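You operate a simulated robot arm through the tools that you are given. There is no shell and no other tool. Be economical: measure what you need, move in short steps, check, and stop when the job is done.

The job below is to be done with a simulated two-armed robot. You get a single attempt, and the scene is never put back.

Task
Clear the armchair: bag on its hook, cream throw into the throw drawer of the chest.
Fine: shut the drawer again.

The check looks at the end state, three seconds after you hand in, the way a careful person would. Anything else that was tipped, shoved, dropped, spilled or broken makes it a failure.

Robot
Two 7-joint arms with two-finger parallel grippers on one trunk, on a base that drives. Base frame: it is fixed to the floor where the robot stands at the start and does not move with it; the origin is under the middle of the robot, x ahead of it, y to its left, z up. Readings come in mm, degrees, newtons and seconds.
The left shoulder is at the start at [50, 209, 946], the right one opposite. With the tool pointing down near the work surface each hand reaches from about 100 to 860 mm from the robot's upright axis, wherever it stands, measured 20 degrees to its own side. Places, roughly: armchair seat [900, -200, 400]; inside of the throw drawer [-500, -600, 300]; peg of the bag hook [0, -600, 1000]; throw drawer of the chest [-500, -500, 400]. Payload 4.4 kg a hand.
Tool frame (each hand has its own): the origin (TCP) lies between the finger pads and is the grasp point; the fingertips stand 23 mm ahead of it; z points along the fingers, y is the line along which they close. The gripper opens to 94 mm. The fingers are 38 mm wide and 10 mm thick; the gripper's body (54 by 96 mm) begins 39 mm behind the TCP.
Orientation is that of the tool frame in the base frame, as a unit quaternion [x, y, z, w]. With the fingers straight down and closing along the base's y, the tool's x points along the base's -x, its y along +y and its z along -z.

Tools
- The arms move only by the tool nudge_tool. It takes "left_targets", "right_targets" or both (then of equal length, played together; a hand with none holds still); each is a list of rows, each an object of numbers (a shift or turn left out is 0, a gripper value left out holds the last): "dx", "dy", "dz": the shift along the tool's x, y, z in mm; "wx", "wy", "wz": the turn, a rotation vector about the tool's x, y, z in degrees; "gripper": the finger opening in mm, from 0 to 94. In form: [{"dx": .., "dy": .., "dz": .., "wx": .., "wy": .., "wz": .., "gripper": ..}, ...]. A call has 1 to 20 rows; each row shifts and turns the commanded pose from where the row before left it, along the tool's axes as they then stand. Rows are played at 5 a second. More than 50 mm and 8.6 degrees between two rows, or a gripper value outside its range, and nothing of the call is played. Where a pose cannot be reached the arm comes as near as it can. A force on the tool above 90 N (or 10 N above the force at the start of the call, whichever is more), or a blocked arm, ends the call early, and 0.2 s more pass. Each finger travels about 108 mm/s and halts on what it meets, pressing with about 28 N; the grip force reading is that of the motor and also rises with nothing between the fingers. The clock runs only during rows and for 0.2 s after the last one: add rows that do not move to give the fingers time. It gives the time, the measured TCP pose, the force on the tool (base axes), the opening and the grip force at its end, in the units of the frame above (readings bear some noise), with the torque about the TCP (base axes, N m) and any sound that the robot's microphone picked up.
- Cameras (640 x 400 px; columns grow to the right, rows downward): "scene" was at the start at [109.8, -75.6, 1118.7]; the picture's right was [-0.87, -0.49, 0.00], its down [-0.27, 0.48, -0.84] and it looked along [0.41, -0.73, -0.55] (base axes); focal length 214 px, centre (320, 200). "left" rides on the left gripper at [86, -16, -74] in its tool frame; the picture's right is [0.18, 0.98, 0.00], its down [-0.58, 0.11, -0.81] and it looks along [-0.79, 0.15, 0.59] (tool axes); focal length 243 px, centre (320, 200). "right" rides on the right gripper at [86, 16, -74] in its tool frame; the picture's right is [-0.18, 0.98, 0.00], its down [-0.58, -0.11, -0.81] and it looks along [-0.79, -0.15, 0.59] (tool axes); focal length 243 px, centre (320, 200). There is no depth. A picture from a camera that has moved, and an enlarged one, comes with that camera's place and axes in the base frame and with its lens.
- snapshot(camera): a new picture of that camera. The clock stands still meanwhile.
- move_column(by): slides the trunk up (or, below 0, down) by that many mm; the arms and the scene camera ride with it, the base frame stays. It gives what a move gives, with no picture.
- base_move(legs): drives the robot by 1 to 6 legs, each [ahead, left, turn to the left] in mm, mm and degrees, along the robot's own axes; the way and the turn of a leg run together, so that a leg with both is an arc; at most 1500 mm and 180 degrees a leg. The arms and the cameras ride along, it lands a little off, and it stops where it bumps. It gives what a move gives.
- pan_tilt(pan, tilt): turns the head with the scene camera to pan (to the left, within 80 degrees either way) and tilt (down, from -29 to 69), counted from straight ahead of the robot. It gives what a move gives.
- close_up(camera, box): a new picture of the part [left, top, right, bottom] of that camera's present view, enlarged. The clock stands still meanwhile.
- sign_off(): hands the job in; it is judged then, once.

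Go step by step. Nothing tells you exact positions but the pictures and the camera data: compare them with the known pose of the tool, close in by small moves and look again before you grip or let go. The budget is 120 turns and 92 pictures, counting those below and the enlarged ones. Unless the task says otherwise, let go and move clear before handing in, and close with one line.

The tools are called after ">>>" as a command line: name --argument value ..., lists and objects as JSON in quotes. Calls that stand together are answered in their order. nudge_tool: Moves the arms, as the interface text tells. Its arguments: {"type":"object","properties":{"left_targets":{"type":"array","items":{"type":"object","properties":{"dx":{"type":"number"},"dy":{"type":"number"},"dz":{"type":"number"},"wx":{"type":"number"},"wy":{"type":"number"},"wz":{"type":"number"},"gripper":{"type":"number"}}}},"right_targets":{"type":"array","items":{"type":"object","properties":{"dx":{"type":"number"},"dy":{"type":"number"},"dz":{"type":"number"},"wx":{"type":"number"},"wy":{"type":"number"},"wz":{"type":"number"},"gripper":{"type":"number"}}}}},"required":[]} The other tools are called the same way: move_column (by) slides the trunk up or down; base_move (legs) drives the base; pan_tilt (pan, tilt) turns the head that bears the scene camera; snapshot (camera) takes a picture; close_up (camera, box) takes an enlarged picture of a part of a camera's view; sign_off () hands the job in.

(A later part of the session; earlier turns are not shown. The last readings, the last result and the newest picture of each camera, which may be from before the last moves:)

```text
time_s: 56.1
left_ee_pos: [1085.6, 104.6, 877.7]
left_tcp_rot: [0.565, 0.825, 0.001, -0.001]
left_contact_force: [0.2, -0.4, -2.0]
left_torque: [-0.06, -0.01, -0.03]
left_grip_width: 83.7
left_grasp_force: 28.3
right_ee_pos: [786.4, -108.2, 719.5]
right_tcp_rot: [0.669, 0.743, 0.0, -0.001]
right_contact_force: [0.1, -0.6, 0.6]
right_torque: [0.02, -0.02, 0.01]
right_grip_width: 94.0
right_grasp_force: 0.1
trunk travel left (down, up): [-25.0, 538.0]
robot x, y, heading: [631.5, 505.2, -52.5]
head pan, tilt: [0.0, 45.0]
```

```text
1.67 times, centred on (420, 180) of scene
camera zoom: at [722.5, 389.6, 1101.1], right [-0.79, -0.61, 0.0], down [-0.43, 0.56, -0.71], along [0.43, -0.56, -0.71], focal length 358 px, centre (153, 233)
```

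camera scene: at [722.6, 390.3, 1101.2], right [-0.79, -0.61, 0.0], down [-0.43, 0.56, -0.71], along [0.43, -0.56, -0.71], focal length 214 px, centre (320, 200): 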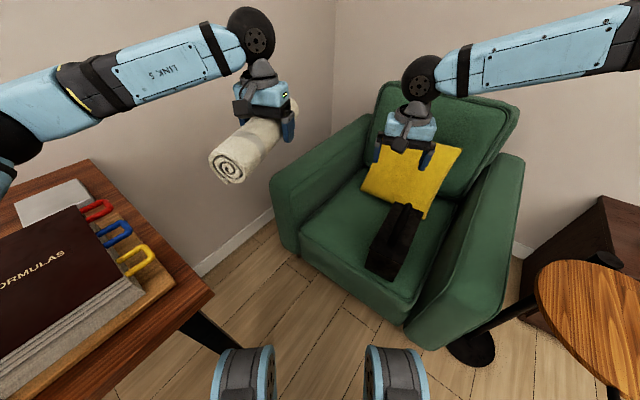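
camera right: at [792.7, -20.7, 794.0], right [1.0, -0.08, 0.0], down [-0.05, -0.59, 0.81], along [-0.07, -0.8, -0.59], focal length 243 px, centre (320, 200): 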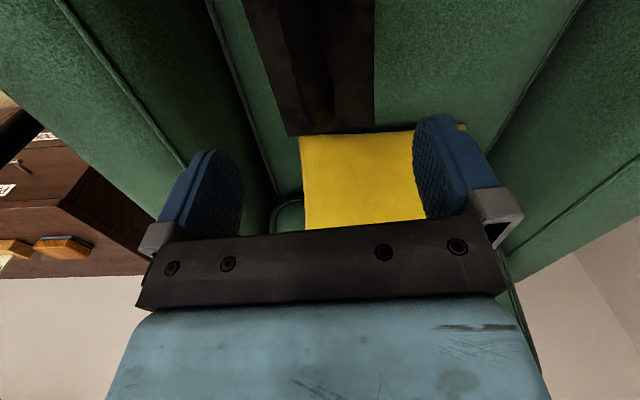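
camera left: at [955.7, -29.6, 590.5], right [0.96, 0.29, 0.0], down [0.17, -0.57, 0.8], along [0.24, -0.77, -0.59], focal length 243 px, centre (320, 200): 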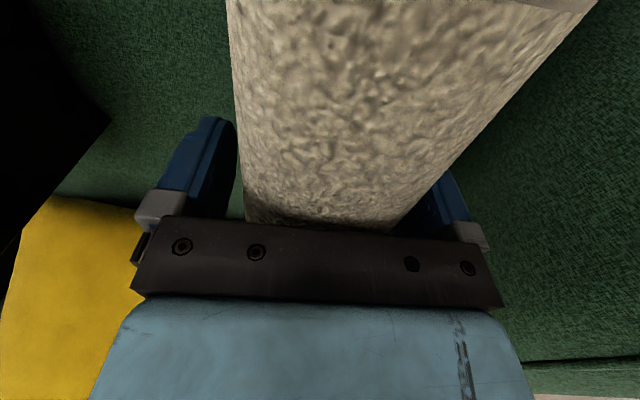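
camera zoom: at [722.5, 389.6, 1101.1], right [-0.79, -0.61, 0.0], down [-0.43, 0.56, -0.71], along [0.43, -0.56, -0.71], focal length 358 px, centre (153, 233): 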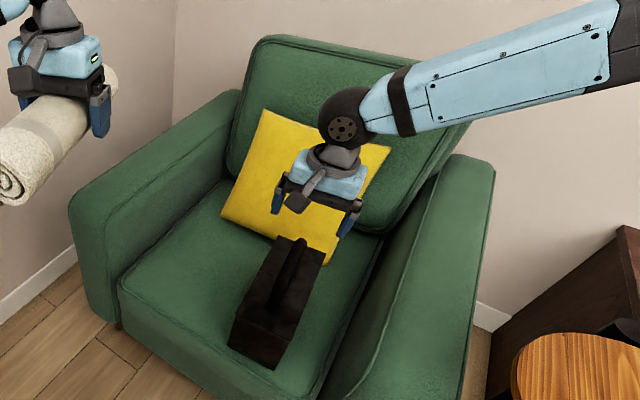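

I need to see the handle precisely; zooming in the right camera.

>>> close_up --camera "right" --box '[220, 0, 420, 140]'

>>> close_up --camera "scene" --box '[340, 150, 440, 300]'

```text
2.86 times, centred on (320, 70) of right
camera zoom: at [792.7, -20.7, 794.0], right [1.0, -0.08, 0.0], down [-0.05, -0.59, 0.81], along [-0.07, -0.8, -0.59], focal length 693 px, centre (320, 571)
```

zoom: 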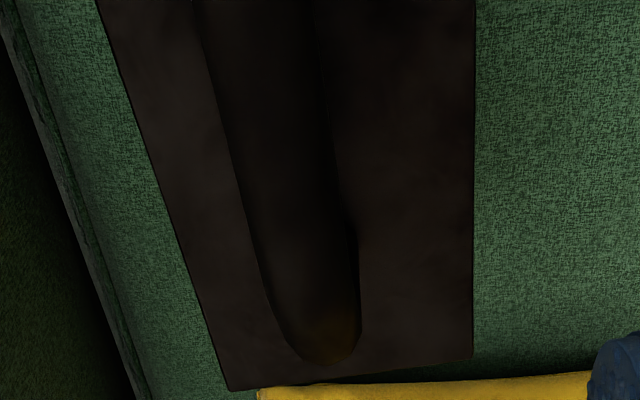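

```text
2.67 times, centred on (390, 225) of scene
camera zoom: at [722.5, 389.6, 1101.1], right [-0.79, -0.61, 0.0], down [-0.43, 0.56, -0.71], along [0.43, -0.56, -0.71], focal length 572 px, centre (133, 133)
```

zoom: 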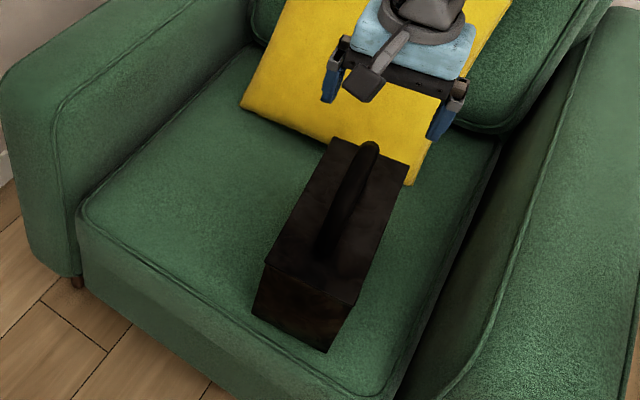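

The handle's top bar is about at z 605, some 6 mm toward -x of the hand. I'll correct and lower to z≈655, then look again.

>>> nudge_tool --right_targets '[{"dy": -6, "dx": 6}, {"dz": 20}, {"dz": 20}, {"dz": 24}]'

>>> snapshot --camera "right"

>>> close_up --camera "scene" --box '[340, 100, 460, 280]'

```text
time_s: 57.1
left_ee_pos: [1086.3, 105.4, 879.4]
left_tcp_rot: [0.566, 0.825, 0.0, 0.0]
left_contact_force: [-0.3, 0.1, -2.6]
left_torque: [-0.03, -0.05, -0.04]
left_grip_width: 84.0
left_grasp_force: 28.4
right_ee_pos: [777.0, -103.8, 658.1]
right_tcp_rot: [0.669, 0.743, 0.002, 0.0]
right_contact_force: [-0.2, -0.2, 0.3]
right_torque: [0.01, -0.03, -0.01]
right_grip_width: 94.0
right_grasp_force: 0.1
right hand out of reach, approached as far as the arm can: row 4
trunk travel left (down, up): [-25.0, 538.0]
robot x, y, heading: [632.4, 509.3, -52.1]
head pan, tilt: [0.0, 45.0]
```

```text
55 pictures are left
camera right: at [784.0, -15.3, 733.5], right [1.0, -0.08, 0.0], down [-0.05, -0.59, 0.81], along [-0.06, -0.8, -0.59], focal length 243 px, centre (320, 200)
```

right: 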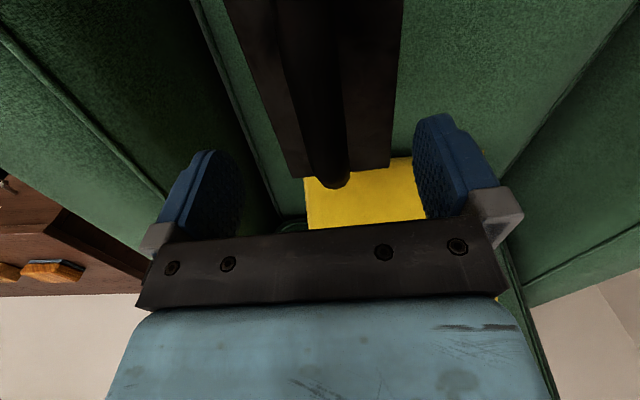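

```text
2.22 times, centred on (400, 190) of scene
camera zoom: at [722.3, 390.1, 1101.2], right [-0.79, -0.61, 0.0], down [-0.43, 0.56, -0.71], along [0.43, -0.56, -0.71], focal length 477 px, centre (142, 222)
```

zoom: 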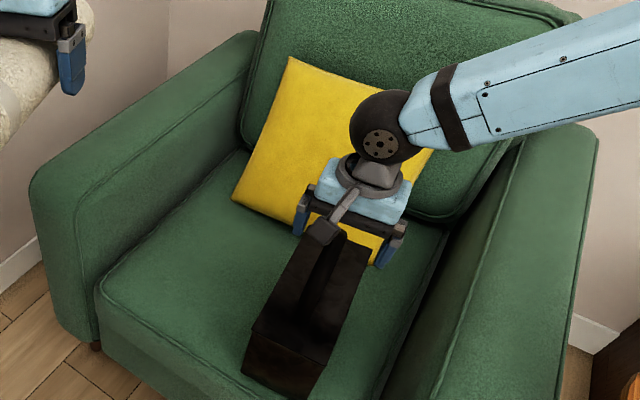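

The right arm is at its reach limit here, so I'll lift the hand a bit, drive 80 mm closer (straight -y) and drop the trunk 20 mm.

>>> nudge_tool --right_targets '[{"dz": -30}, {"dz": -30}]'

>>> base_move --legs '[[63, -49, 0]]'

>>> move_column --by -24

```text
time_s: 57.7
left_ee_pos: [1086.2, 105.8, 879.2]
left_tcp_rot: [0.565, 0.825, 0.0, 0.0]
left_contact_force: [0.5, 0.3, -2.4]
left_torque: [-0.05, -0.01, 0.0]
left_grip_width: 83.9
left_grasp_force: 28.1
right_ee_pos: [776.8, -104.4, 717.1]
right_tcp_rot: [0.669, 0.743, 0.0, 0.0]
right_contact_force: [-0.5, 0.0, 0.8]
right_torque: [-0.02, 0.02, 0.03]
right_grip_width: 93.7
right_grasp_force: 0.2
trunk travel left (down, up): [-25.0, 538.0]
robot x, y, heading: [630.7, 503.6, -52.3]
head pan, tilt: [0.0, 45.0]
```

```text
time_s: 58.8
left_ee_pos: [1086.8, 24.6, 879.8]
left_tcp_rot: [0.566, 0.825, 0.001, 0.0]
left_contact_force: [0.4, 0.1, -2.3]
left_torque: [-0.07, 0.01, 0.0]
left_grip_width: 84.0
left_grasp_force: 27.9
right_ee_pos: [776.1, -183.3, 716.1]
right_tcp_rot: [0.669, 0.743, 0.001, -0.001]
right_contact_force: [0.5, 1.3, -0.2]
right_torque: [0.0, 0.01, 0.0]
right_grip_width: 94.1
right_grasp_force: 0.0
trunk travel left (down, up): [-25.0, 538.0]
robot x, y, heading: [632.6, 427.4, -52.6]
head pan, tilt: [0.0, 45.0]
```

```text
time_s: 59.5
left_ee_pos: [1086.0, 25.6, 853.9]
left_tcp_rot: [0.565, 0.825, 0.0, 0.0]
left_contact_force: [-0.6, 0.0, -2.3]
left_torque: [-0.04, 0.0, 0.01]
left_grip_width: 83.5
left_grasp_force: 28.3
right_ee_pos: [776.5, -182.3, 693.4]
right_tcp_rot: [0.669, 0.743, 0.0, 0.0]
right_contact_force: [-0.7, -0.9, 0.6]
right_torque: [0.01, -0.02, 0.0]
right_grip_width: 94.0
right_grasp_force: 0.1
trunk travel left (down, up): [-1.0, 562.0]
robot x, y, heading: [631.0, 422.4, -52.2]
head pan, tilt: [0.0, 45.0]
```

>>> nudge_tool --right_targets '[{"dx": 27, "dy": 4}, {"dx": 27, "dy": 4}, {"dx": 27, "dy": 4}, {"dz": 20}, {"dz": 20}, {"dz": 18}]'

>>> snapshot --camera "right"

>>> close_up --camera "scene" --box '[340, 100, 460, 280]'

```text
time_s: 60.9
left_ee_pos: [1085.6, 24.9, 854.9]
left_tcp_rot: [0.566, 0.824, -0.001, 0.0]
left_contact_force: [-0.4, 0.1, -2.9]
left_torque: [-0.05, -0.03, 0.03]
left_grip_width: 84.0
left_grasp_force: 27.5
right_ee_pos: [772.2, -101.5, 641.6]
right_tcp_rot: [0.669, 0.743, 0.002, 0.0]
right_contact_force: [0.5, -0.4, -0.3]
right_torque: [-0.01, 0.01, -0.01]
right_grip_width: 93.8
right_grasp_force: 0.0
right hand out of reach, approached as far as the arm can: row 6
trunk travel left (down, up): [-1.0, 562.0]
robot x, y, heading: [633.3, 426.3, -52.3]
head pan, tilt: [0.0, 45.0]
```

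```text
53 pictures are left
camera right: at [779.3, -14.0, 716.9], right [1.0, -0.08, 0.0], down [-0.05, -0.59, 0.81], along [-0.06, -0.8, -0.59], focal length 243 px, centre (320, 200)
```

right: 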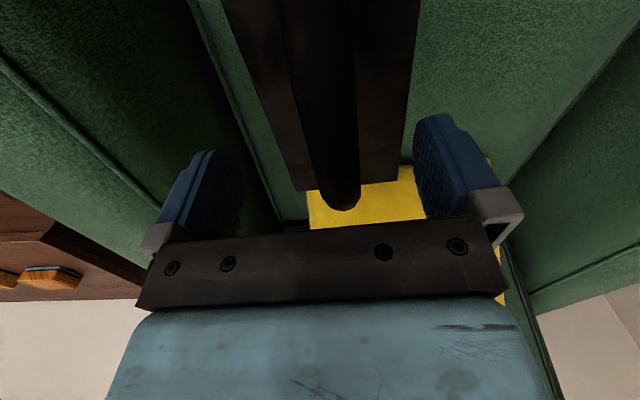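

```text
2.22 times, centred on (400, 190) of scene
camera zoom: at [722.8, 310.8, 1077.2], right [-0.79, -0.61, 0.0], down [-0.43, 0.56, -0.71], along [0.43, -0.56, -0.71], focal length 477 px, centre (142, 222)
```

zoom: 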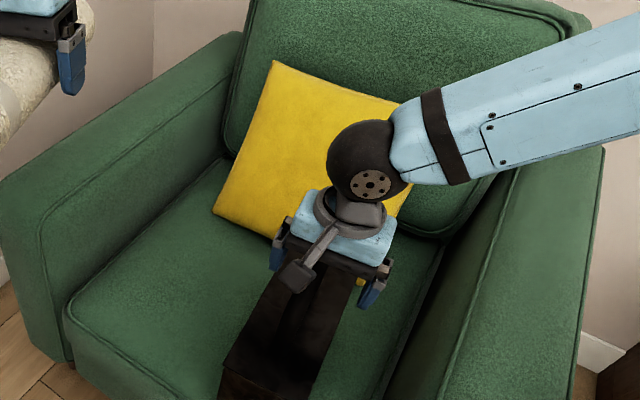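

The right arm is at some joint limit rather than at its length. Let me look at its posture.

>>> pan_tilt --pan -45 --tilt 25

>>> snapshot --camera "scene"

```text
time_s: 62.1
left_ee_pos: [1086.0, 24.9, 855.5]
left_tcp_rot: [0.566, 0.825, 0.0, 0.0]
left_contact_force: [-0.2, 0.1, -2.8]
left_torque: [-0.02, -0.02, -0.01]
left_grip_width: 83.9
left_grasp_force: 27.9
right_ee_pos: [772.6, -101.5, 642.1]
right_tcp_rot: [0.669, 0.743, 0.001, -0.001]
right_contact_force: [-0.1, 0.6, 0.0]
right_torque: [0.01, -0.03, -0.04]
right_grip_width: 93.8
right_grasp_force: 0.0
trunk travel left (down, up): [-1.0, 562.0]
robot x, y, heading: [635.7, 425.2, -52.4]
head pan, tilt: [-45.0, 25.0]
```

```text
51 pictures are left
camera scene: at [661.5, 283.8, 1107.7], right [-0.99, 0.13, 0.0], down [0.05, 0.42, -0.91], along [-0.12, -0.9, -0.42], focal length 214 px, centre (320, 200)
```

scene: 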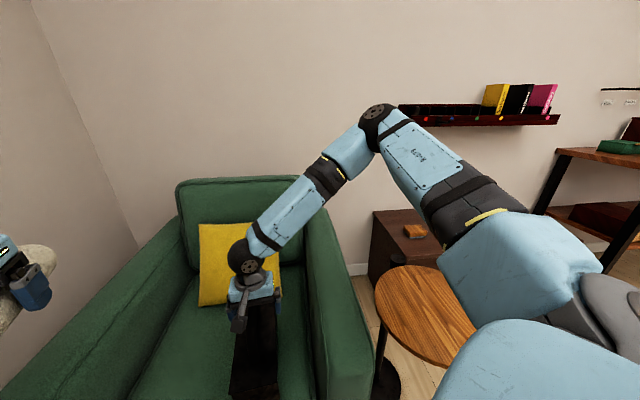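

>>> nudge_tool --right_targets '[{"dz": -15}, {"wz": -8}, {"wz": -8}, {"wz": -8}, {"dz": 15}, {"dz": 10}, {"dz": 5}]'

```text
time_s: 63.7
left_ee_pos: [1086.8, 24.8, 855.4]
left_tcp_rot: [0.566, 0.825, 0.0, 0.0]
left_contact_force: [0.1, -0.8, -2.8]
left_torque: [-0.04, -0.04, -0.02]
left_grip_width: 83.9
left_grasp_force: 28.0
right_ee_pos: [765.4, -105.9, 631.8]
right_tcp_rot: [0.5, 0.866, 0.001, 0.0]
right_contact_force: [0.0, -0.4, -0.2]
right_torque: [0.02, 0.01, -0.02]
right_grip_width: 94.0
right_grasp_force: 0.0
right hand out of reach, approached as far as the arm can: row 6, 7
trunk travel left (down, up): [-1.0, 562.0]
robot x, y, heading: [630.8, 431.3, -52.3]
head pan, tilt: [-45.0, 25.0]
```

Turning the base left helped most before, so I'll lift, restore the hand yaw, pull the throw in and turn another 18° left.

>>> nudge_tool --right_targets '[{"dz": -40}, {"dz": -40}, {"wz": 0}, {"wz": 0}]' --left_targets '[{"dy": -40}, {"dy": -40}, {"dy": -40}, {"dz": -20}]'

>>> base_move --legs '[[0, 0, 18]]'

```text
time_s: 64.7
left_ee_pos: [974.8, -16.6, 875.2]
left_tcp_rot: [0.566, 0.825, 0.001, -0.001]
left_contact_force: [0.8, 0.0, -1.8]
left_torque: [-0.05, 0.02, 0.0]
left_grip_width: 84.0
left_grasp_force: 27.6
right_ee_pos: [764.0, -105.9, 710.9]
right_tcp_rot: [0.5, 0.866, 0.0, 0.0]
right_contact_force: [0.2, -1.0, -0.6]
right_torque: [-0.04, 0.01, 0.0]
right_grip_width: 94.2
right_grasp_force: 0.0
trunk travel left (down, up): [-1.0, 562.0]
robot x, y, heading: [629.5, 429.3, -52.2]
head pan, tilt: [-45.0, 25.0]
```

```text
time_s: 66.1
left_ee_pos: [1095.0, 111.4, 874.4]
left_tcp_rot: [0.428, 0.904, 0.0, 0.0]
left_contact_force: [-0.2, -0.2, -2.1]
left_torque: [-0.06, -0.05, 0.0]
left_grip_width: 83.9
left_grasp_force: 27.6
right_ee_pos: [923.0, -39.3, 709.7]
right_tcp_rot: [0.357, 0.934, 0.001, -0.002]
right_contact_force: [-0.1, 0.3, -0.7]
right_torque: [0.02, 0.02, -0.01]
right_grip_width: 93.9
right_grasp_force: 0.1
trunk travel left (down, up): [-1.0, 562.0]
robot x, y, heading: [630.5, 425.7, -34.2]
head pan, tilt: [-45.0, 25.0]
```

>>> nudge_tool --right_targets '[{"dx": 16.6, "dy": -35.4}, {"dx": 16.6, "dy": -35.4}, {"dx": 16.6, "dy": -35.4}, {"dx": 16.6, "dy": -35.4}, {"wz": 8.4}, {"wz": 8.4}, {"wz": 8.4}, {"wz": 8.4}, {"wz": 8.4}, {"dz": 25}, {"dz": 25}, {"dz": 15}]'

>>> snapshot --camera "right"

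```text
time_s: 68.7
left_ee_pos: [1093.8, 110.3, 874.9]
left_tcp_rot: [0.429, 0.903, 0.001, -0.001]
left_contact_force: [-0.6, 0.2, -1.3]
left_torque: [-0.09, -0.04, -0.02]
left_grip_width: 84.1
left_grasp_force: 28.1
right_ee_pos: [779.2, -99.2, 643.8]
right_tcp_rot: [0.669, 0.743, 0.0, -0.001]
right_contact_force: [0.4, -0.5, -1.5]
right_torque: [0.0, 0.02, 0.0]
right_grip_width: 94.2
right_grasp_force: 0.1
trunk travel left (down, up): [-1.0, 562.0]
robot x, y, heading: [635.9, 425.8, -34.2]
head pan, tilt: [-45.0, 25.0]
```

```text
50 pictures are left
camera right: at [785.4, -11.7, 720.0], right [1.0, -0.08, 0.0], down [-0.05, -0.59, 0.81], along [-0.06, -0.8, -0.59], focal length 243 px, centre (320, 200)
```

right: 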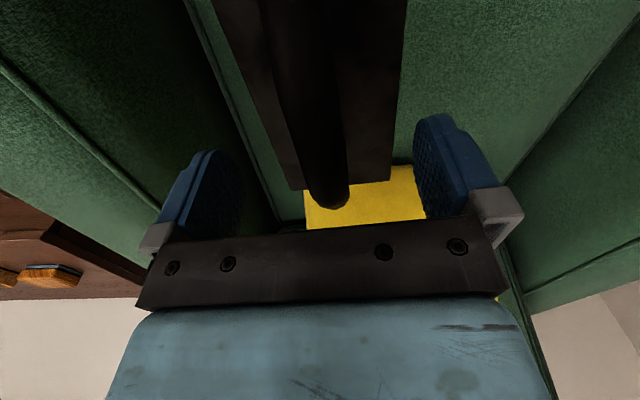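

The hand is now exactly over the handle; triangulating puts the bar's centre near z 620. I'll lower 14 mm so that just the fingertip part grips it, then close.

>>> nudge_tool --right_targets '[{"dz": 14, "dy": 2}, {"gripper": 60}, {"gripper": 30}, {"gripper": 10}, {"gripper": 5}]'

>>> snapshot --camera "right"

```text
time_s: 69.9
left_ee_pos: [1094.8, 111.1, 874.8]
left_tcp_rot: [0.429, 0.903, 0.0, 0.0]
left_contact_force: [-0.6, -0.4, -3.1]
left_torque: [-0.05, -0.03, 0.02]
left_grip_width: 84.0
left_grasp_force: 28.2
right_ee_pos: [781.7, -100.4, 631.4]
right_tcp_rot: [0.668, 0.744, 0.0, -0.001]
right_contact_force: [0.9, 0.3, -0.9]
right_torque: [-0.13, 0.0, -0.11]
right_grip_width: 21.7
right_grasp_force: 27.6
trunk travel left (down, up): [-1.0, 562.0]
robot x, y, heading: [633.9, 426.8, -34.5]
head pan, tilt: [-45.0, 25.0]
```

```text
49 pictures are left
camera right: at [787.9, -11.5, 706.0], right [1.0, -0.08, 0.0], down [-0.05, -0.59, 0.81], along [-0.06, -0.8, -0.59], focal length 243 px, centre (320, 200)
```

right: 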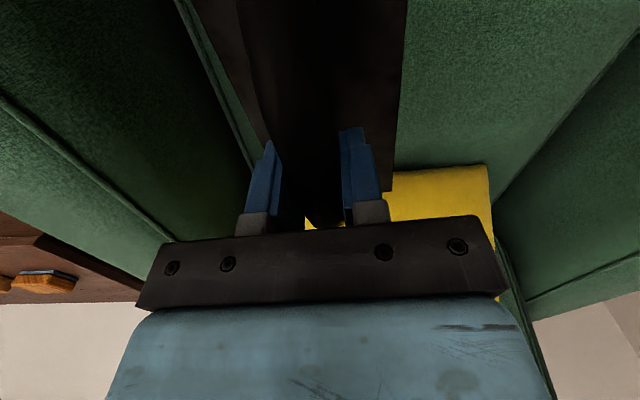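

Gripped at 22 mm. I'll lift slowly and check.

>>> nudge_tool --right_targets '[{"dz": -10}, {"dz": -10}, {"dz": -10}, {"dz": -20}, {"dz": -30}]'

>>> pan_tilt --pan -25 --tilt 40

>>> snapshot --camera "scene"

>>> snapshot --camera "right"

```text
time_s: 71.1
left_ee_pos: [1095.3, 111.7, 875.7]
left_tcp_rot: [0.429, 0.903, -0.001, 0.0]
left_contact_force: [-0.5, -0.1, -2.5]
left_torque: [-0.06, -0.01, 0.01]
left_grip_width: 83.8
left_grasp_force: 27.9
right_ee_pos: [780.9, -98.7, 711.1]
right_tcp_rot: [0.667, 0.745, 0.001, -0.001]
right_contact_force: [-0.6, 0.4, -5.0]
right_torque: [-0.06, 0.04, 0.0]
right_grip_width: 21.5
right_grasp_force: 27.6
trunk travel left (down, up): [-1.0, 562.0]
robot x, y, heading: [634.7, 424.3, -34.5]
head pan, tilt: [-45.0, 25.0]
```

```text
time_s: 71.9
left_ee_pos: [1094.9, 110.2, 875.9]
left_tcp_rot: [0.428, 0.904, 0.0, -0.001]
left_contact_force: [0.6, 1.0, -2.6]
left_torque: [-0.03, -0.04, -0.01]
left_grip_width: 84.0
left_grasp_force: 28.0
right_ee_pos: [780.9, -98.9, 711.3]
right_tcp_rot: [0.669, 0.744, 0.001, -0.001]
right_contact_force: [0.0, -0.6, -4.5]
right_torque: [-0.09, -0.03, -0.04]
right_grip_width: 21.9
right_grasp_force: 27.9
trunk travel left (down, up): [-1.0, 562.0]
robot x, y, heading: [629.8, 428.1, -34.3]
head pan, tilt: [-25.0, 40.0]
```

```text
48 pictures are left
camera scene: at [731.3, 317.2, 1084.4], right [-0.86, -0.51, 0.0], down [-0.33, 0.55, -0.77], along [0.39, -0.66, -0.64], focal length 214 px, centre (320, 200)
```

scene: 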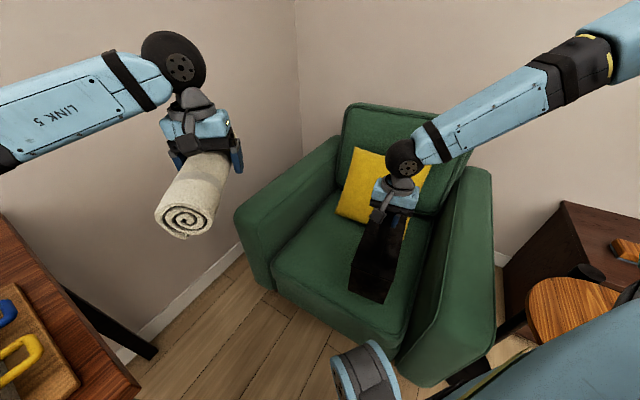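

```text
47 pictures are left
camera right: at [787.9, -10.6, 786.6], right [1.0, -0.08, 0.0], down [-0.05, -0.59, 0.81], along [-0.06, -0.8, -0.59], focal length 243 px, centre (320, 200)
```

right: 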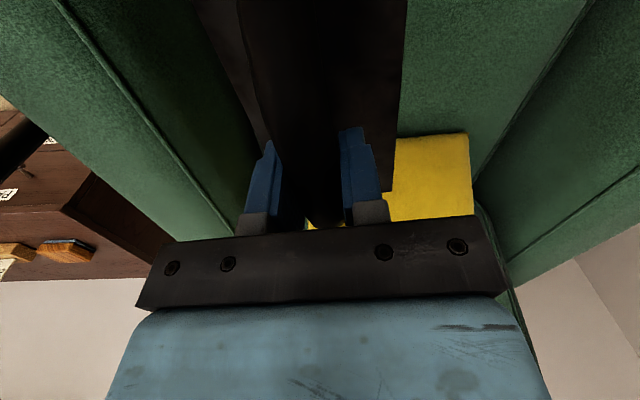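

Both are held: the bag weighs about 5 N and hangs straight. I'll raise the trunk, draw the bag in and drive around the table back to about [0, 150].

>>> move_column --by 360

>>> nudge_tool --right_targets '[{"dx": 40}, {"dx": 40}, {"dx": 40}, {"dx": 40}]'

>>> base_move --legs '[[-56, 82, 0], [-522, -359, 0]]'

>>> pan_tilt --pan -15 --tilt 40

>>> snapshot --camera "scene"

```text
time_s: 75.4
left_ee_pos: [1094.9, 111.3, 1234.7]
left_tcp_rot: [0.428, 0.904, 0.0, 0.0]
left_contact_force: [0.1, -0.4, -2.4]
left_torque: [-0.06, -0.02, 0.01]
left_grip_width: 84.0
left_grasp_force: 28.1
right_ee_pos: [781.7, -99.6, 1070.3]
right_tcp_rot: [0.668, 0.744, 0.001, -0.002]
right_contact_force: [0.3, -0.1, -4.4]
right_torque: [-0.06, 0.03, -0.02]
right_grip_width: 21.8
right_grasp_force: 28.5
trunk travel left (down, up): [-361.0, 202.0]
robot x, y, heading: [633.2, 427.3, -34.3]
head pan, tilt: [-25.0, 40.0]
```

```text
time_s: 76.4
left_ee_pos: [1097.0, 111.3, 1233.6]
left_tcp_rot: [0.429, 0.903, 0.0, -0.002]
left_contact_force: [1.4, 0.7, -2.7]
left_torque: [-0.06, 0.0, 0.01]
left_grip_width: 84.1
left_grasp_force: 27.5
right_ee_pos: [782.8, 53.8, 1069.9]
right_tcp_rot: [0.669, 0.743, 0.0, -0.002]
right_contact_force: [1.4, -0.3, -4.9]
right_torque: [-0.04, 0.0, -0.02]
right_grip_width: 21.6
right_grasp_force: 28.6
right hand out of reach, approached as far as the arm can: row 4
trunk travel left (down, up): [-361.0, 202.0]
robot x, y, heading: [631.4, 428.7, -34.3]
head pan, tilt: [-25.0, 40.0]
```

```text
time_s: 81.1
left_ee_pos: [461.3, 211.1, 1234.9]
left_tcp_rot: [0.428, 0.904, 0.0, -0.001]
left_contact_force: [0.2, -0.3, -2.1]
left_torque: [-0.04, -0.01, -0.02]
left_grip_width: 83.9
left_grasp_force: 28.4
right_ee_pos: [148.2, 153.6, 1070.5]
right_tcp_rot: [0.667, 0.745, 0.0, -0.002]
right_contact_force: [0.7, 0.1, -5.6]
right_torque: [-0.08, 0.0, -0.01]
right_grip_width: 21.6
right_grasp_force: 27.7
trunk travel left (down, up): [-361.0, 202.0]
robot x, y, heading: [0.9, 525.1, -34.2]
head pan, tilt: [-25.0, 40.0]
```

```text
time_s: 81.8
left_ee_pos: [461.5, 213.4, 1234.9]
left_tcp_rot: [0.428, 0.904, 0.0, -0.001]
left_contact_force: [-0.1, -0.2, -1.7]
left_torque: [-0.06, -0.04, 0.0]
left_grip_width: 84.1
left_grasp_force: 28.1
right_ee_pos: [148.2, 154.5, 1069.1]
right_tcp_rot: [0.668, 0.744, 0.001, -0.002]
right_contact_force: [-0.3, 0.9, -4.7]
right_torque: [-0.05, -0.01, 0.0]
right_grip_width: 21.7
right_grasp_force: 27.8
trunk travel left (down, up): [-361.0, 202.0]
robot x, y, heading: [1.2, 529.0, -34.0]
head pan, tilt: [-15.0, 40.0]
```

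```text
46 pictures are left
camera scene: at [109.6, 426.6, 1444.4], right [-0.76, -0.65, 0.0], down [-0.42, 0.49, -0.77], along [0.5, -0.58, -0.64], focal length 214 px, centre (320, 200)
```

scene: 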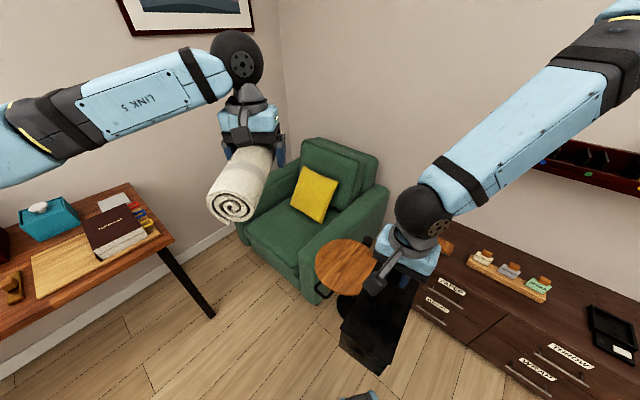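

Now I'll extend the bag hand a bit and turn it 100° counter-clockwise here in the open, so that the handle will lie across the peg when facing the hook.

>>> nudge_tool --right_targets '[{"dx": -37, "dy": 10}, {"dx": -37, "dy": 10}, {"wz": -8.4}, {"wz": -8.4}, {"wz": -8.4}, {"wz": -8.4}, {"wz": -8.4}, {"wz": -8.4}, {"wz": -8.4}, {"wz": -8.4}, {"wz": -8.4}, {"wz": -8.4}, {"wz": -8.4}, {"wz": -8.4}]'

>>> snapshot --camera "scene"

```text
time_s: 84.8
left_ee_pos: [461.8, 211.8, 1234.0]
left_tcp_rot: [0.428, 0.904, 0.001, -0.001]
left_contact_force: [-0.1, 0.1, -2.9]
left_torque: [-0.03, -0.05, 0.0]
left_grip_width: 83.8
left_grasp_force: 27.7
right_ee_pos: [175.5, 82.6, 1069.4]
right_tcp_rot: [-0.149, 0.989, 0.001, -0.001]
right_contact_force: [0.0, 0.2, -4.6]
right_torque: [0.02, -0.05, 0.0]
right_grip_width: 21.5
right_grasp_force: 27.9
trunk travel left (down, up): [-361.0, 202.0]
robot x, y, heading: [-0.9, 526.8, -34.2]
head pan, tilt: [-15.0, 40.0]
```

```text
45 pictures are left
camera scene: at [109.8, 426.5, 1444.4], right [-0.76, -0.65, 0.0], down [-0.42, 0.49, -0.77], along [0.5, -0.58, -0.64], focal length 214 px, centre (320, 200)
```

scene: 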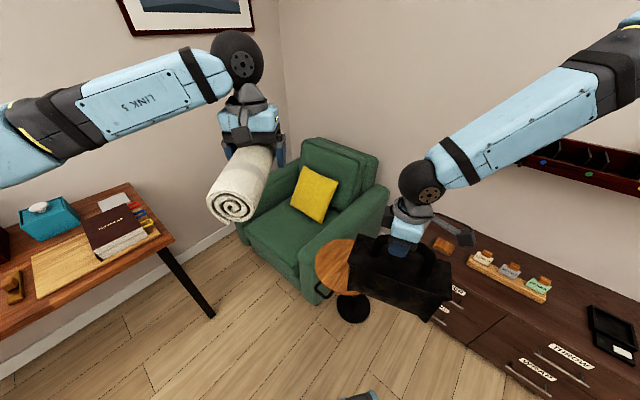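

The bag now hangs across. I'll turn 17° right and drive to about [-38, 27], which puts the bag about 150 mm in front of the hook tip.

>>> base_move --legs '[[0, 0, -17], [365, -343, 0]]'

>>> pan_tilt --pan -35 --tilt 35

>>> snapshot --camera "scene"

>>> snapshot --camera "right"

```text
time_s: 89.0
left_ee_pos: [340.3, -375.0, 1234.7]
left_tcp_rot: [0.546, 0.838, 0.001, 0.001]
left_contact_force: [0.4, -0.3, -2.1]
left_torque: [-0.05, 0.01, 0.01]
left_grip_width: 84.0
left_grasp_force: 27.7
right_ee_pos: [30.1, -424.4, 1069.0]
right_tcp_rot: [-0.013, 1.0, 0.001, -0.001]
right_contact_force: [0.6, -0.4, -5.2]
right_torque: [0.01, -0.09, -0.03]
right_grip_width: 21.9
right_grasp_force: 27.8
trunk travel left (down, up): [-361.0, 202.0]
robot x, y, heading: [-18.8, 46.5, -49.6]
head pan, tilt: [-15.0, 40.0]
stopped in leg 2: the robot was blocked; the commanded pose is now the measured one
```

```text
time_s: 89.8
left_ee_pos: [339.4, -374.1, 1235.9]
left_tcp_rot: [0.546, 0.838, 0.0, 0.0]
left_contact_force: [0.4, -0.8, -1.6]
left_torque: [-0.05, -0.03, 0.0]
left_grip_width: 84.1
left_grasp_force: 27.8
right_ee_pos: [28.6, -423.9, 1070.2]
right_tcp_rot: [-0.013, 1.0, 0.0, -0.001]
right_contact_force: [-0.6, 0.3, -5.2]
right_torque: [0.0, -0.03, -0.01]
right_grip_width: 21.7
right_grasp_force: 27.8
trunk travel left (down, up): [-361.0, 202.0]
robot x, y, heading: [-19.5, 50.3, -49.8]
head pan, tilt: [-35.0, 35.0]
```

```text
44 pictures are left
camera scene: at [28.6, -83.5, 1452.4], right [-1.0, -0.09, 0.0], down [-0.05, 0.57, -0.82], along [0.08, -0.82, -0.57], focal length 214 px, centre (320, 200)
```

scene: 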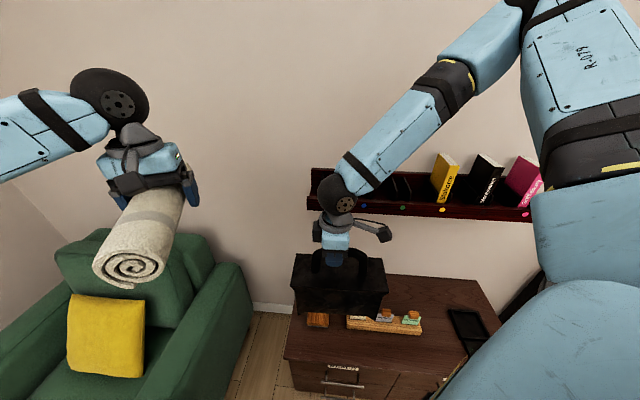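

```text
43 pictures are left
camera right: at [-58.2, -409.1, 1145.7], right [0.16, 0.99, 0.0], down [0.58, -0.09, 0.81], along [0.8, -0.13, -0.59], focal length 243 px, centre (320, 200)
```

right: 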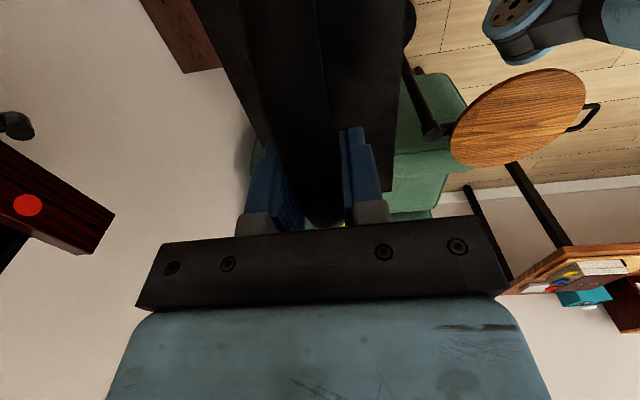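

The base got blocked about 50 mm short. I must check whether it touched the round table.

>>> pan_tilt --pan 25 --tilt 62

>>> snapshot --camera "scene"

```text
time_s: 91.1
left_ee_pos: [339.5, -374.2, 1236.5]
left_tcp_rot: [0.546, 0.838, -0.001, 0.0]
left_contact_force: [0.1, -0.7, -2.6]
left_torque: [-0.08, -0.04, 0.0]
left_grip_width: 83.8
left_grasp_force: 28.3
right_ee_pos: [28.2, -422.4, 1070.4]
right_tcp_rot: [-0.013, 1.0, 0.0, 0.001]
right_contact_force: [0.3, 0.1, -4.3]
right_torque: [-0.01, -0.08, -0.01]
right_grip_width: 21.3
right_grasp_force: 28.3
trunk travel left (down, up): [-361.0, 202.0]
robot x, y, heading: [-22.0, 52.7, -49.5]
head pan, tilt: [25.0, 62.0]
```

```text
42 pictures are left
camera scene: at [78.9, -22.7, 1415.8], right [-0.42, -0.91, 0.0], down [-0.8, 0.37, -0.47], along [0.43, -0.2, -0.88], focal length 214 px, centre (320, 200)
```

scene: 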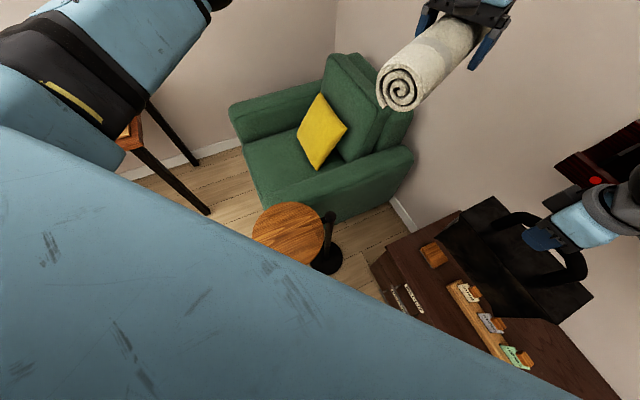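

The table looks unmoved. I'll back the base off slightly to -x, lift the bag a little, and move it toward the hook up to just before the tip, then look.

>>> base_move --legs '[[-20, -24, 0]]'

>>> nudge_tool --right_targets '[{"dz": -10, "dy": -25, "wz": 1.5}, {"dy": -25}, {"dy": -25}]'

>>> pan_tilt --pan -40 --tilt 30

>>> close_up --camera "scene" --box '[220, 120, 420, 320]'

>>> snapshot --camera "left"

```text
time_s: 92.0
left_ee_pos: [312.2, -377.5, 1233.0]
left_tcp_rot: [0.546, 0.838, 0.001, -0.001]
left_contact_force: [0.0, -0.8, -1.3]
left_torque: [-0.05, -0.03, 0.0]
left_grip_width: 83.8
left_grasp_force: 27.9
right_ee_pos: [0.4, -426.1, 1068.1]
right_tcp_rot: [-0.014, 1.0, 0.001, -0.001]
right_contact_force: [-0.3, 0.8, -4.2]
right_torque: [0.0, -0.06, 0.03]
right_grip_width: 21.8
right_grasp_force: 27.7
trunk travel left (down, up): [-361.0, 202.0]
robot x, y, heading: [-49.9, 48.5, -49.6]
head pan, tilt: [25.0, 62.0]
```

```text
time_s: 92.8
left_ee_pos: [310.6, -378.5, 1233.5]
left_tcp_rot: [0.546, 0.838, 0.002, -0.001]
left_contact_force: [0.1, 0.3, -2.3]
left_torque: [-0.05, 0.01, 0.01]
left_grip_width: 83.9
left_grasp_force: 27.6
right_ee_pos: [0.3, -502.3, 1078.7]
right_tcp_rot: [0.0, 1.0, 0.002, -0.001]
right_contact_force: [0.5, -0.3, -5.2]
right_torque: [-0.02, -0.09, -0.03]
right_grip_width: 21.5
right_grasp_force: 27.9
trunk travel left (down, up): [-361.0, 202.0]
robot x, y, heading: [-48.8, 45.7, -49.5]
head pan, tilt: [25.0, 62.0]
```

```text
time_s: 94.2
left_ee_pos: [310.9, -377.1, 1234.6]
left_tcp_rot: [0.546, 0.838, 0.001, -0.001]
left_contact_force: [-0.2, -0.4, -2.4]
left_torque: [-0.07, 0.01, 0.0]
left_grip_width: 83.9
left_grasp_force: 27.5
right_ee_pos: [-0.1, -503.1, 1079.3]
right_tcp_rot: [0.0, 1.0, 0.002, -0.001]
right_contact_force: [-0.2, 0.1, -5.2]
right_torque: [-0.01, -0.07, -0.02]
right_grip_width: 21.7
right_grasp_force: 28.1
trunk travel left (down, up): [-361.0, 202.0]
robot x, y, heading: [-53.0, 51.5, -49.8]
head pan, tilt: [-40.0, 30.0]
```

```text
2.00 times, centred on (320, 220) of scene
camera zoom: at [-7.7, -90.7, 1459.7], right [-1.0, -0.01, 0.0], down [0.0, 0.5, -0.87], along [0.01, -0.87, -0.5], focal length 429 px, centre (320, 160)
```

zoom: 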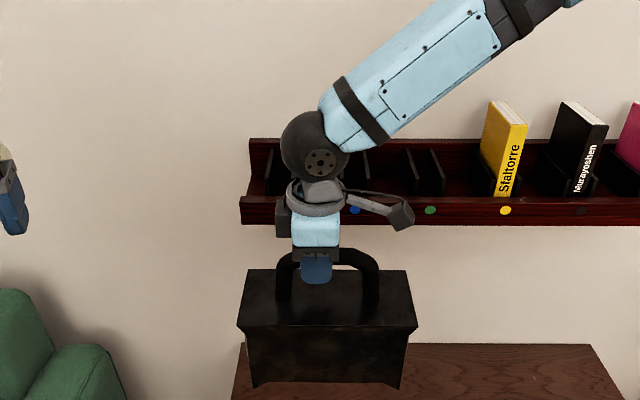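

```text
40 pictures are left
camera left: at [260.2, -305.3, 1308.6], right [0.82, 0.57, 0.0], down [0.33, -0.49, 0.8], along [0.46, -0.66, -0.59], focal length 243 px, centre (320, 200)
```

left: 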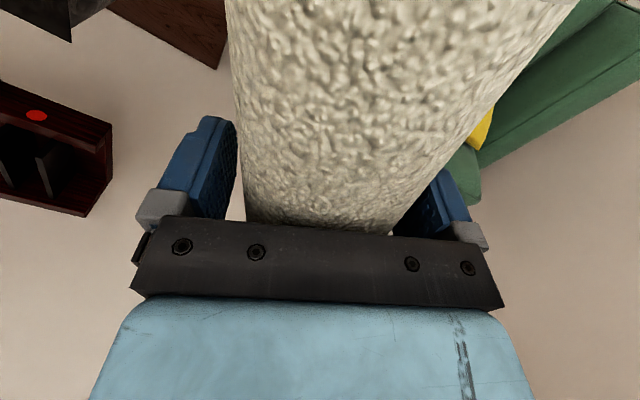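

Now I can see it well: the bar sits at TCP height, the opening below it is about 67 mm, and the fingertips stick about 12 mm below the bar. So I'll pass the peg beside the fingers: hand at x≈+32, bar at z≈1064, then go back over the tip in steps.

>>> nudge_tool --right_targets '[{"dx": -16}, {"dx": -16}, {"dz": 15}, {"dy": -25}]'

>>> close_up --camera "scene" --box '[250, 170, 370, 290]'

>>> snapshot --camera "right"

```text
time_s: 95.2
left_ee_pos: [309.4, -378.9, 1234.3]
left_tcp_rot: [0.546, 0.838, 0.002, -0.001]
left_contact_force: [-0.2, 0.7, -3.3]
left_torque: [-0.03, -0.03, -0.04]
left_grip_width: 83.7
left_grasp_force: 28.0
right_ee_pos: [32.6, -527.6, 1062.4]
right_tcp_rot: [0.0, 1.0, 0.002, -0.002]
right_contact_force: [0.4, 0.1, -4.9]
right_torque: [0.0, -0.09, 0.03]
right_grip_width: 21.6
right_grasp_force: 28.1
trunk travel left (down, up): [-361.0, 202.0]
robot x, y, heading: [-48.5, 50.1, -49.7]
head pan, tilt: [-40.0, 30.0]
```

```text
3.33 times, centred on (310, 230) of scene
camera zoom: at [-8.2, -91.7, 1459.6], right [-1.0, -0.01, 0.0], down [0.0, 0.5, -0.87], along [0.0, -0.87, -0.5], focal length 715 px, centre (353, 100)
```

zoom: 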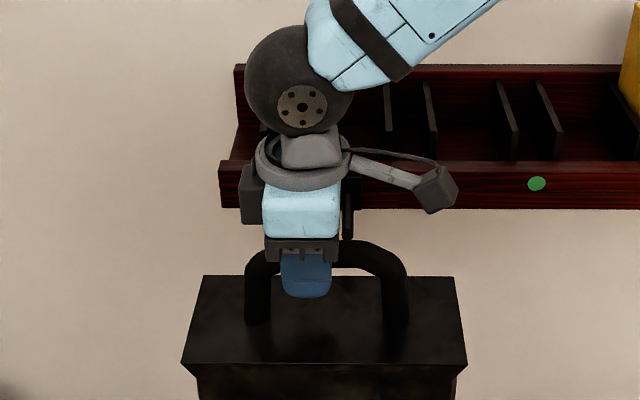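

```text
38 pictures are left
camera right: at [-54.5, -511.2, 1137.5], right [0.18, 0.98, 0.0], down [0.58, -0.11, 0.81], along [0.79, -0.15, -0.59], focal length 243 px, centre (320, 200)
```

right: 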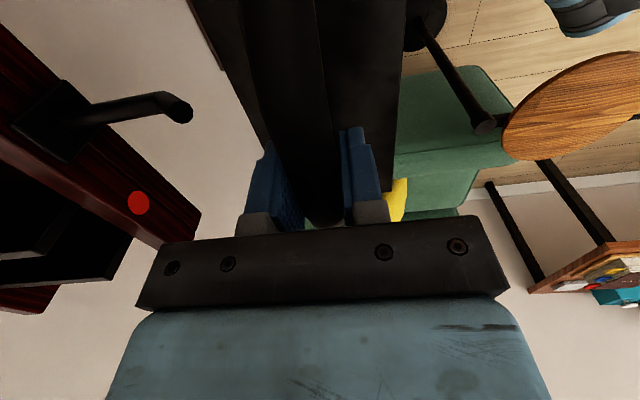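

The peg tip reads [0, -590, 1032] again (top ≈1042), the bar underside ≈1053. I'll shift 5 mm more to +x, raise 4 mm and move the bar above the tip.

>>> nudge_tool --right_targets '[{"dx": -5, "dz": -4}, {"dy": -20}, {"dy": -20}, {"dy": -15}]'

>>> close_up --camera "scene" --box '[250, 170, 370, 290]'

>>> snapshot --camera "right"

```text
time_s: 96.2
left_ee_pos: [310.4, -378.2, 1232.8]
left_tcp_rot: [0.546, 0.838, 0.002, -0.002]
left_contact_force: [-0.2, 0.3, -2.6]
left_torque: [-0.03, 0.0, -0.01]
left_grip_width: 83.9
left_grasp_force: 27.7
right_ee_pos: [36.6, -582.9, 1066.2]
right_tcp_rot: [0.001, 1.0, 0.002, 0.0]
right_contact_force: [-0.4, 0.2, -4.8]
right_torque: [0.0, -0.1, 0.0]
right_grip_width: 21.4
right_grasp_force: 28.2
trunk travel left (down, up): [-361.0, 202.0]
robot x, y, heading: [-52.9, 51.6, -49.7]
head pan, tilt: [-40.0, 30.0]
```

```text
3.33 times, centred on (310, 230) of scene
camera zoom: at [-7.9, -91.2, 1459.7], right [-1.0, -0.01, 0.0], down [0.0, 0.5, -0.87], along [0.0, -0.87, -0.5], focal length 715 px, centre (353, 100)
```

zoom: 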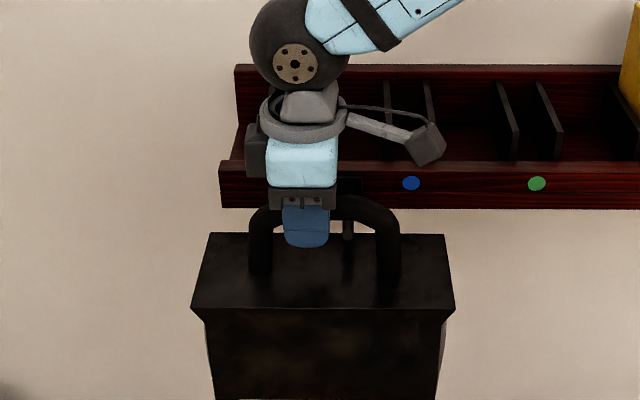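

```text
36 pictures are left
camera right: at [-51.0, -565.5, 1141.1], right [0.18, 0.98, 0.0], down [0.58, -0.11, 0.81], along [0.79, -0.15, -0.59], focal length 243 px, centre (320, 200)
```

right: 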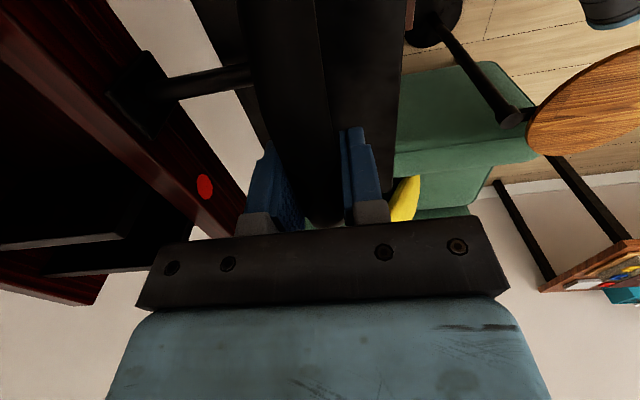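

The peg runs through the opening between finger and handle leg. I'll continue back behind the upturned tip and begin lowering.

>>> nudge_tool --right_targets '[{"dy": -16}, {"dy": -16}, {"dz": 8}, {"dz": 7}, {"dy": -10}]'

>>> close_up --camera "scene" --box '[250, 160, 370, 280]'

>>> snapshot --camera "right"

```text
time_s: 97.4
left_ee_pos: [309.7, -377.7, 1235.0]
left_tcp_rot: [0.546, 0.838, 0.002, -0.001]
left_contact_force: [0.4, 0.0, -1.4]
left_torque: [-0.07, 0.01, 0.05]
left_grip_width: 83.6
left_grasp_force: 28.2
right_ee_pos: [37.0, -625.1, 1051.8]
right_tcp_rot: [0.0, 1.0, 0.002, -0.001]
right_contact_force: [0.4, 1.0, -5.3]
right_torque: [0.01, -0.08, 0.0]
right_grip_width: 21.8
right_grasp_force: 28.1
trunk travel left (down, up): [-361.0, 202.0]
robot x, y, heading: [-47.8, 46.8, -49.7]
head pan, tilt: [-40.0, 30.0]
```

```text
3.33 times, centred on (310, 220) of scene
camera zoom: at [-7.9, -91.1, 1459.7], right [-1.0, -0.01, 0.0], down [0.0, 0.5, -0.87], along [0.0, -0.87, -0.5], focal length 715 px, centre (353, 133)
```

zoom: 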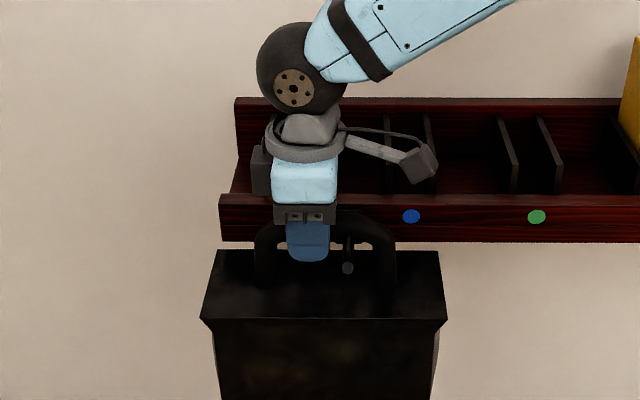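

```text
34 pictures are left
camera right: at [-49.7, -607.5, 1127.1], right [0.18, 0.98, 0.0], down [0.58, -0.11, 0.81], along [0.79, -0.15, -0.59], focal length 243 px, centre (320, 200)
```

right: 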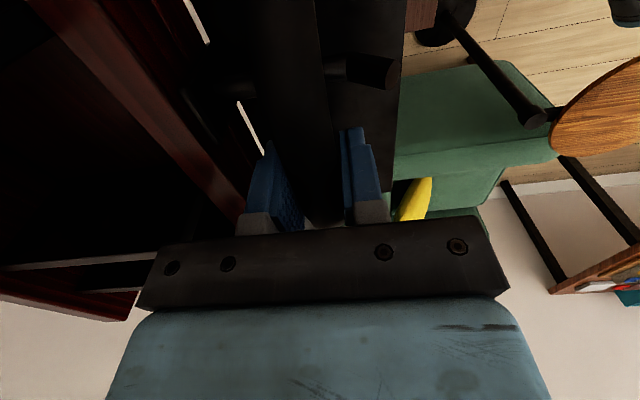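

The peg tip sticks out in front of the bar, inside the handle. Lowering gently until the peg takes the weight.

>>> nudge_tool --right_targets '[{"dz": 4}, {"dz": 4}, {"dz": 4}, {"dz": 2}, {"dz": 2}]'

```text
time_s: 98.6
left_ee_pos: [309.9, -377.8, 1234.3]
left_tcp_rot: [0.546, 0.838, 0.001, -0.002]
left_contact_force: [-0.4, 1.6, -2.1]
left_torque: [-0.05, 0.0, 0.03]
left_grip_width: 83.9
left_grasp_force: 28.1
right_ee_pos: [37.7, -623.8, 1036.4]
right_tcp_rot: [0.0, 1.0, 0.001, -0.001]
right_contact_force: [-0.4, 0.3, -5.1]
right_torque: [0.02, -0.1, 0.03]
right_grip_width: 21.6
right_grasp_force: 28.3
trunk travel left (down, up): [-361.0, 202.0]
robot x, y, heading: [-52.0, 47.9, -50.0]
head pan, tilt: [-40.0, 30.0]
```

>>> nudge_tool --right_targets '[{"dz": 2}, {"dz": 2}, {"dz": 2}]'

>>> close_up --camera "scene" --box '[250, 160, 370, 280]'

```text
time_s: 99.4
left_ee_pos: [310.0, -376.2, 1235.1]
left_tcp_rot: [0.547, 0.837, 0.0, -0.001]
left_contact_force: [0.3, 0.0, -2.7]
left_torque: [-0.06, -0.04, -0.01]
left_grip_width: 83.5
left_grasp_force: 28.0
right_ee_pos: [36.8, -623.2, 1033.7]
right_tcp_rot: [0.001, 1.0, -0.001, -0.001]
right_contact_force: [-2.2, -5.4, 14.1]
right_torque: [0.03, 0.71, 0.21]
right_grip_width: 20.9
right_grasp_force: 28.1
trunk travel left (down, up): [-361.0, 202.0]
robot x, y, heading: [-47.9, 51.4, -49.5]
head pan, tilt: [-40.0, 30.0]
```

```text
3.33 times, centred on (310, 220) of scene
camera zoom: at [-8.4, -89.1, 1460.3], right [-1.0, -0.01, 0.0], down [0.0, 0.5, -0.87], along [0.0, -0.87, -0.5], focal length 715 px, centre (353, 133)
```

zoom: 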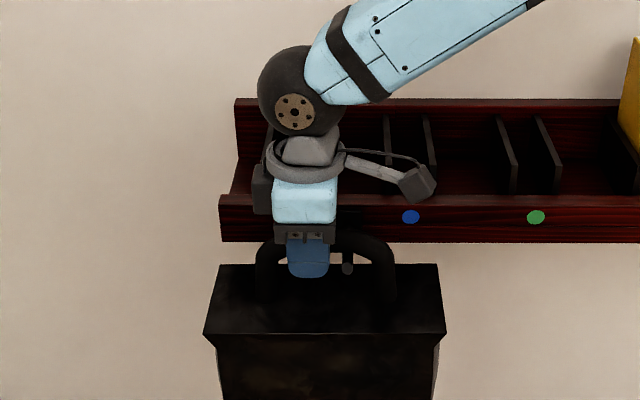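

The peg carries it (14 N). I'll ease up 2 mm, open only to 46 mm (rail behind the rear finger), and look before rising.

>>> nudge_tool --right_targets '[{"dz": -2}, {"gripper": 30}, {"gripper": 38}, {"gripper": 46}, {}, {}]'

>>> close_up --camera "scene" --box '[250, 160, 370, 280]'

>>> snapshot --camera "right"

```text
time_s: 100.8
left_ee_pos: [310.7, -378.4, 1233.9]
left_tcp_rot: [0.546, 0.838, 0.0, 0.0]
left_contact_force: [-0.9, -0.3, -2.1]
left_torque: [-0.05, 0.0, -0.05]
left_grip_width: 83.8
left_grasp_force: 28.4
right_ee_pos: [37.6, -624.2, 1032.7]
right_tcp_rot: [0.001, 1.0, 0.001, -0.001]
right_contact_force: [0.0, 1.0, -0.5]
right_torque: [-0.02, 0.0, 0.02]
right_grip_width: 46.1
right_grasp_force: 0.0
trunk travel left (down, up): [-361.0, 202.0]
robot x, y, heading: [-54.2, 47.9, -50.0]
head pan, tilt: [-40.0, 30.0]
```

```text
3.33 times, centred on (310, 220) of scene
camera zoom: at [-7.8, -90.3, 1459.8], right [-1.0, -0.01, 0.0], down [0.0, 0.5, -0.87], along [0.0, -0.87, -0.5], focal length 715 px, centre (353, 133)
```

zoom: 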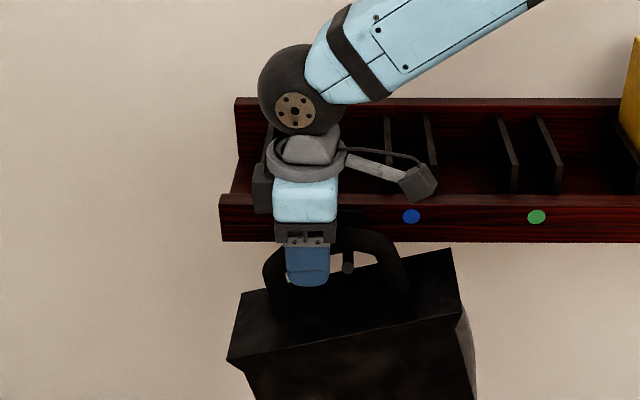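

```text
31 pictures are left
camera right: at [-49.6, -606.7, 1108.2], right [0.18, 0.98, 0.0], down [0.58, -0.11, 0.81], along [0.79, -0.15, -0.59], focal length 243 px, centre (320, 200)
```

right: 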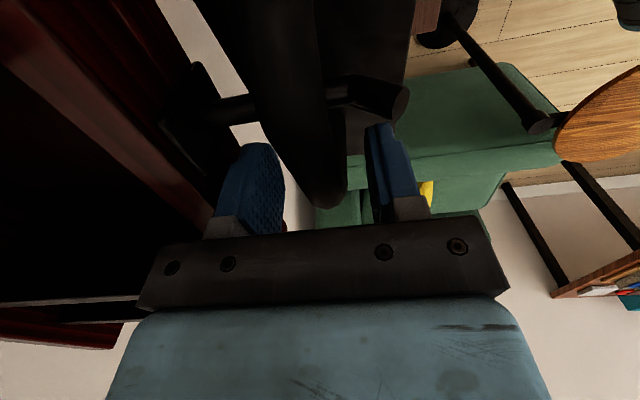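

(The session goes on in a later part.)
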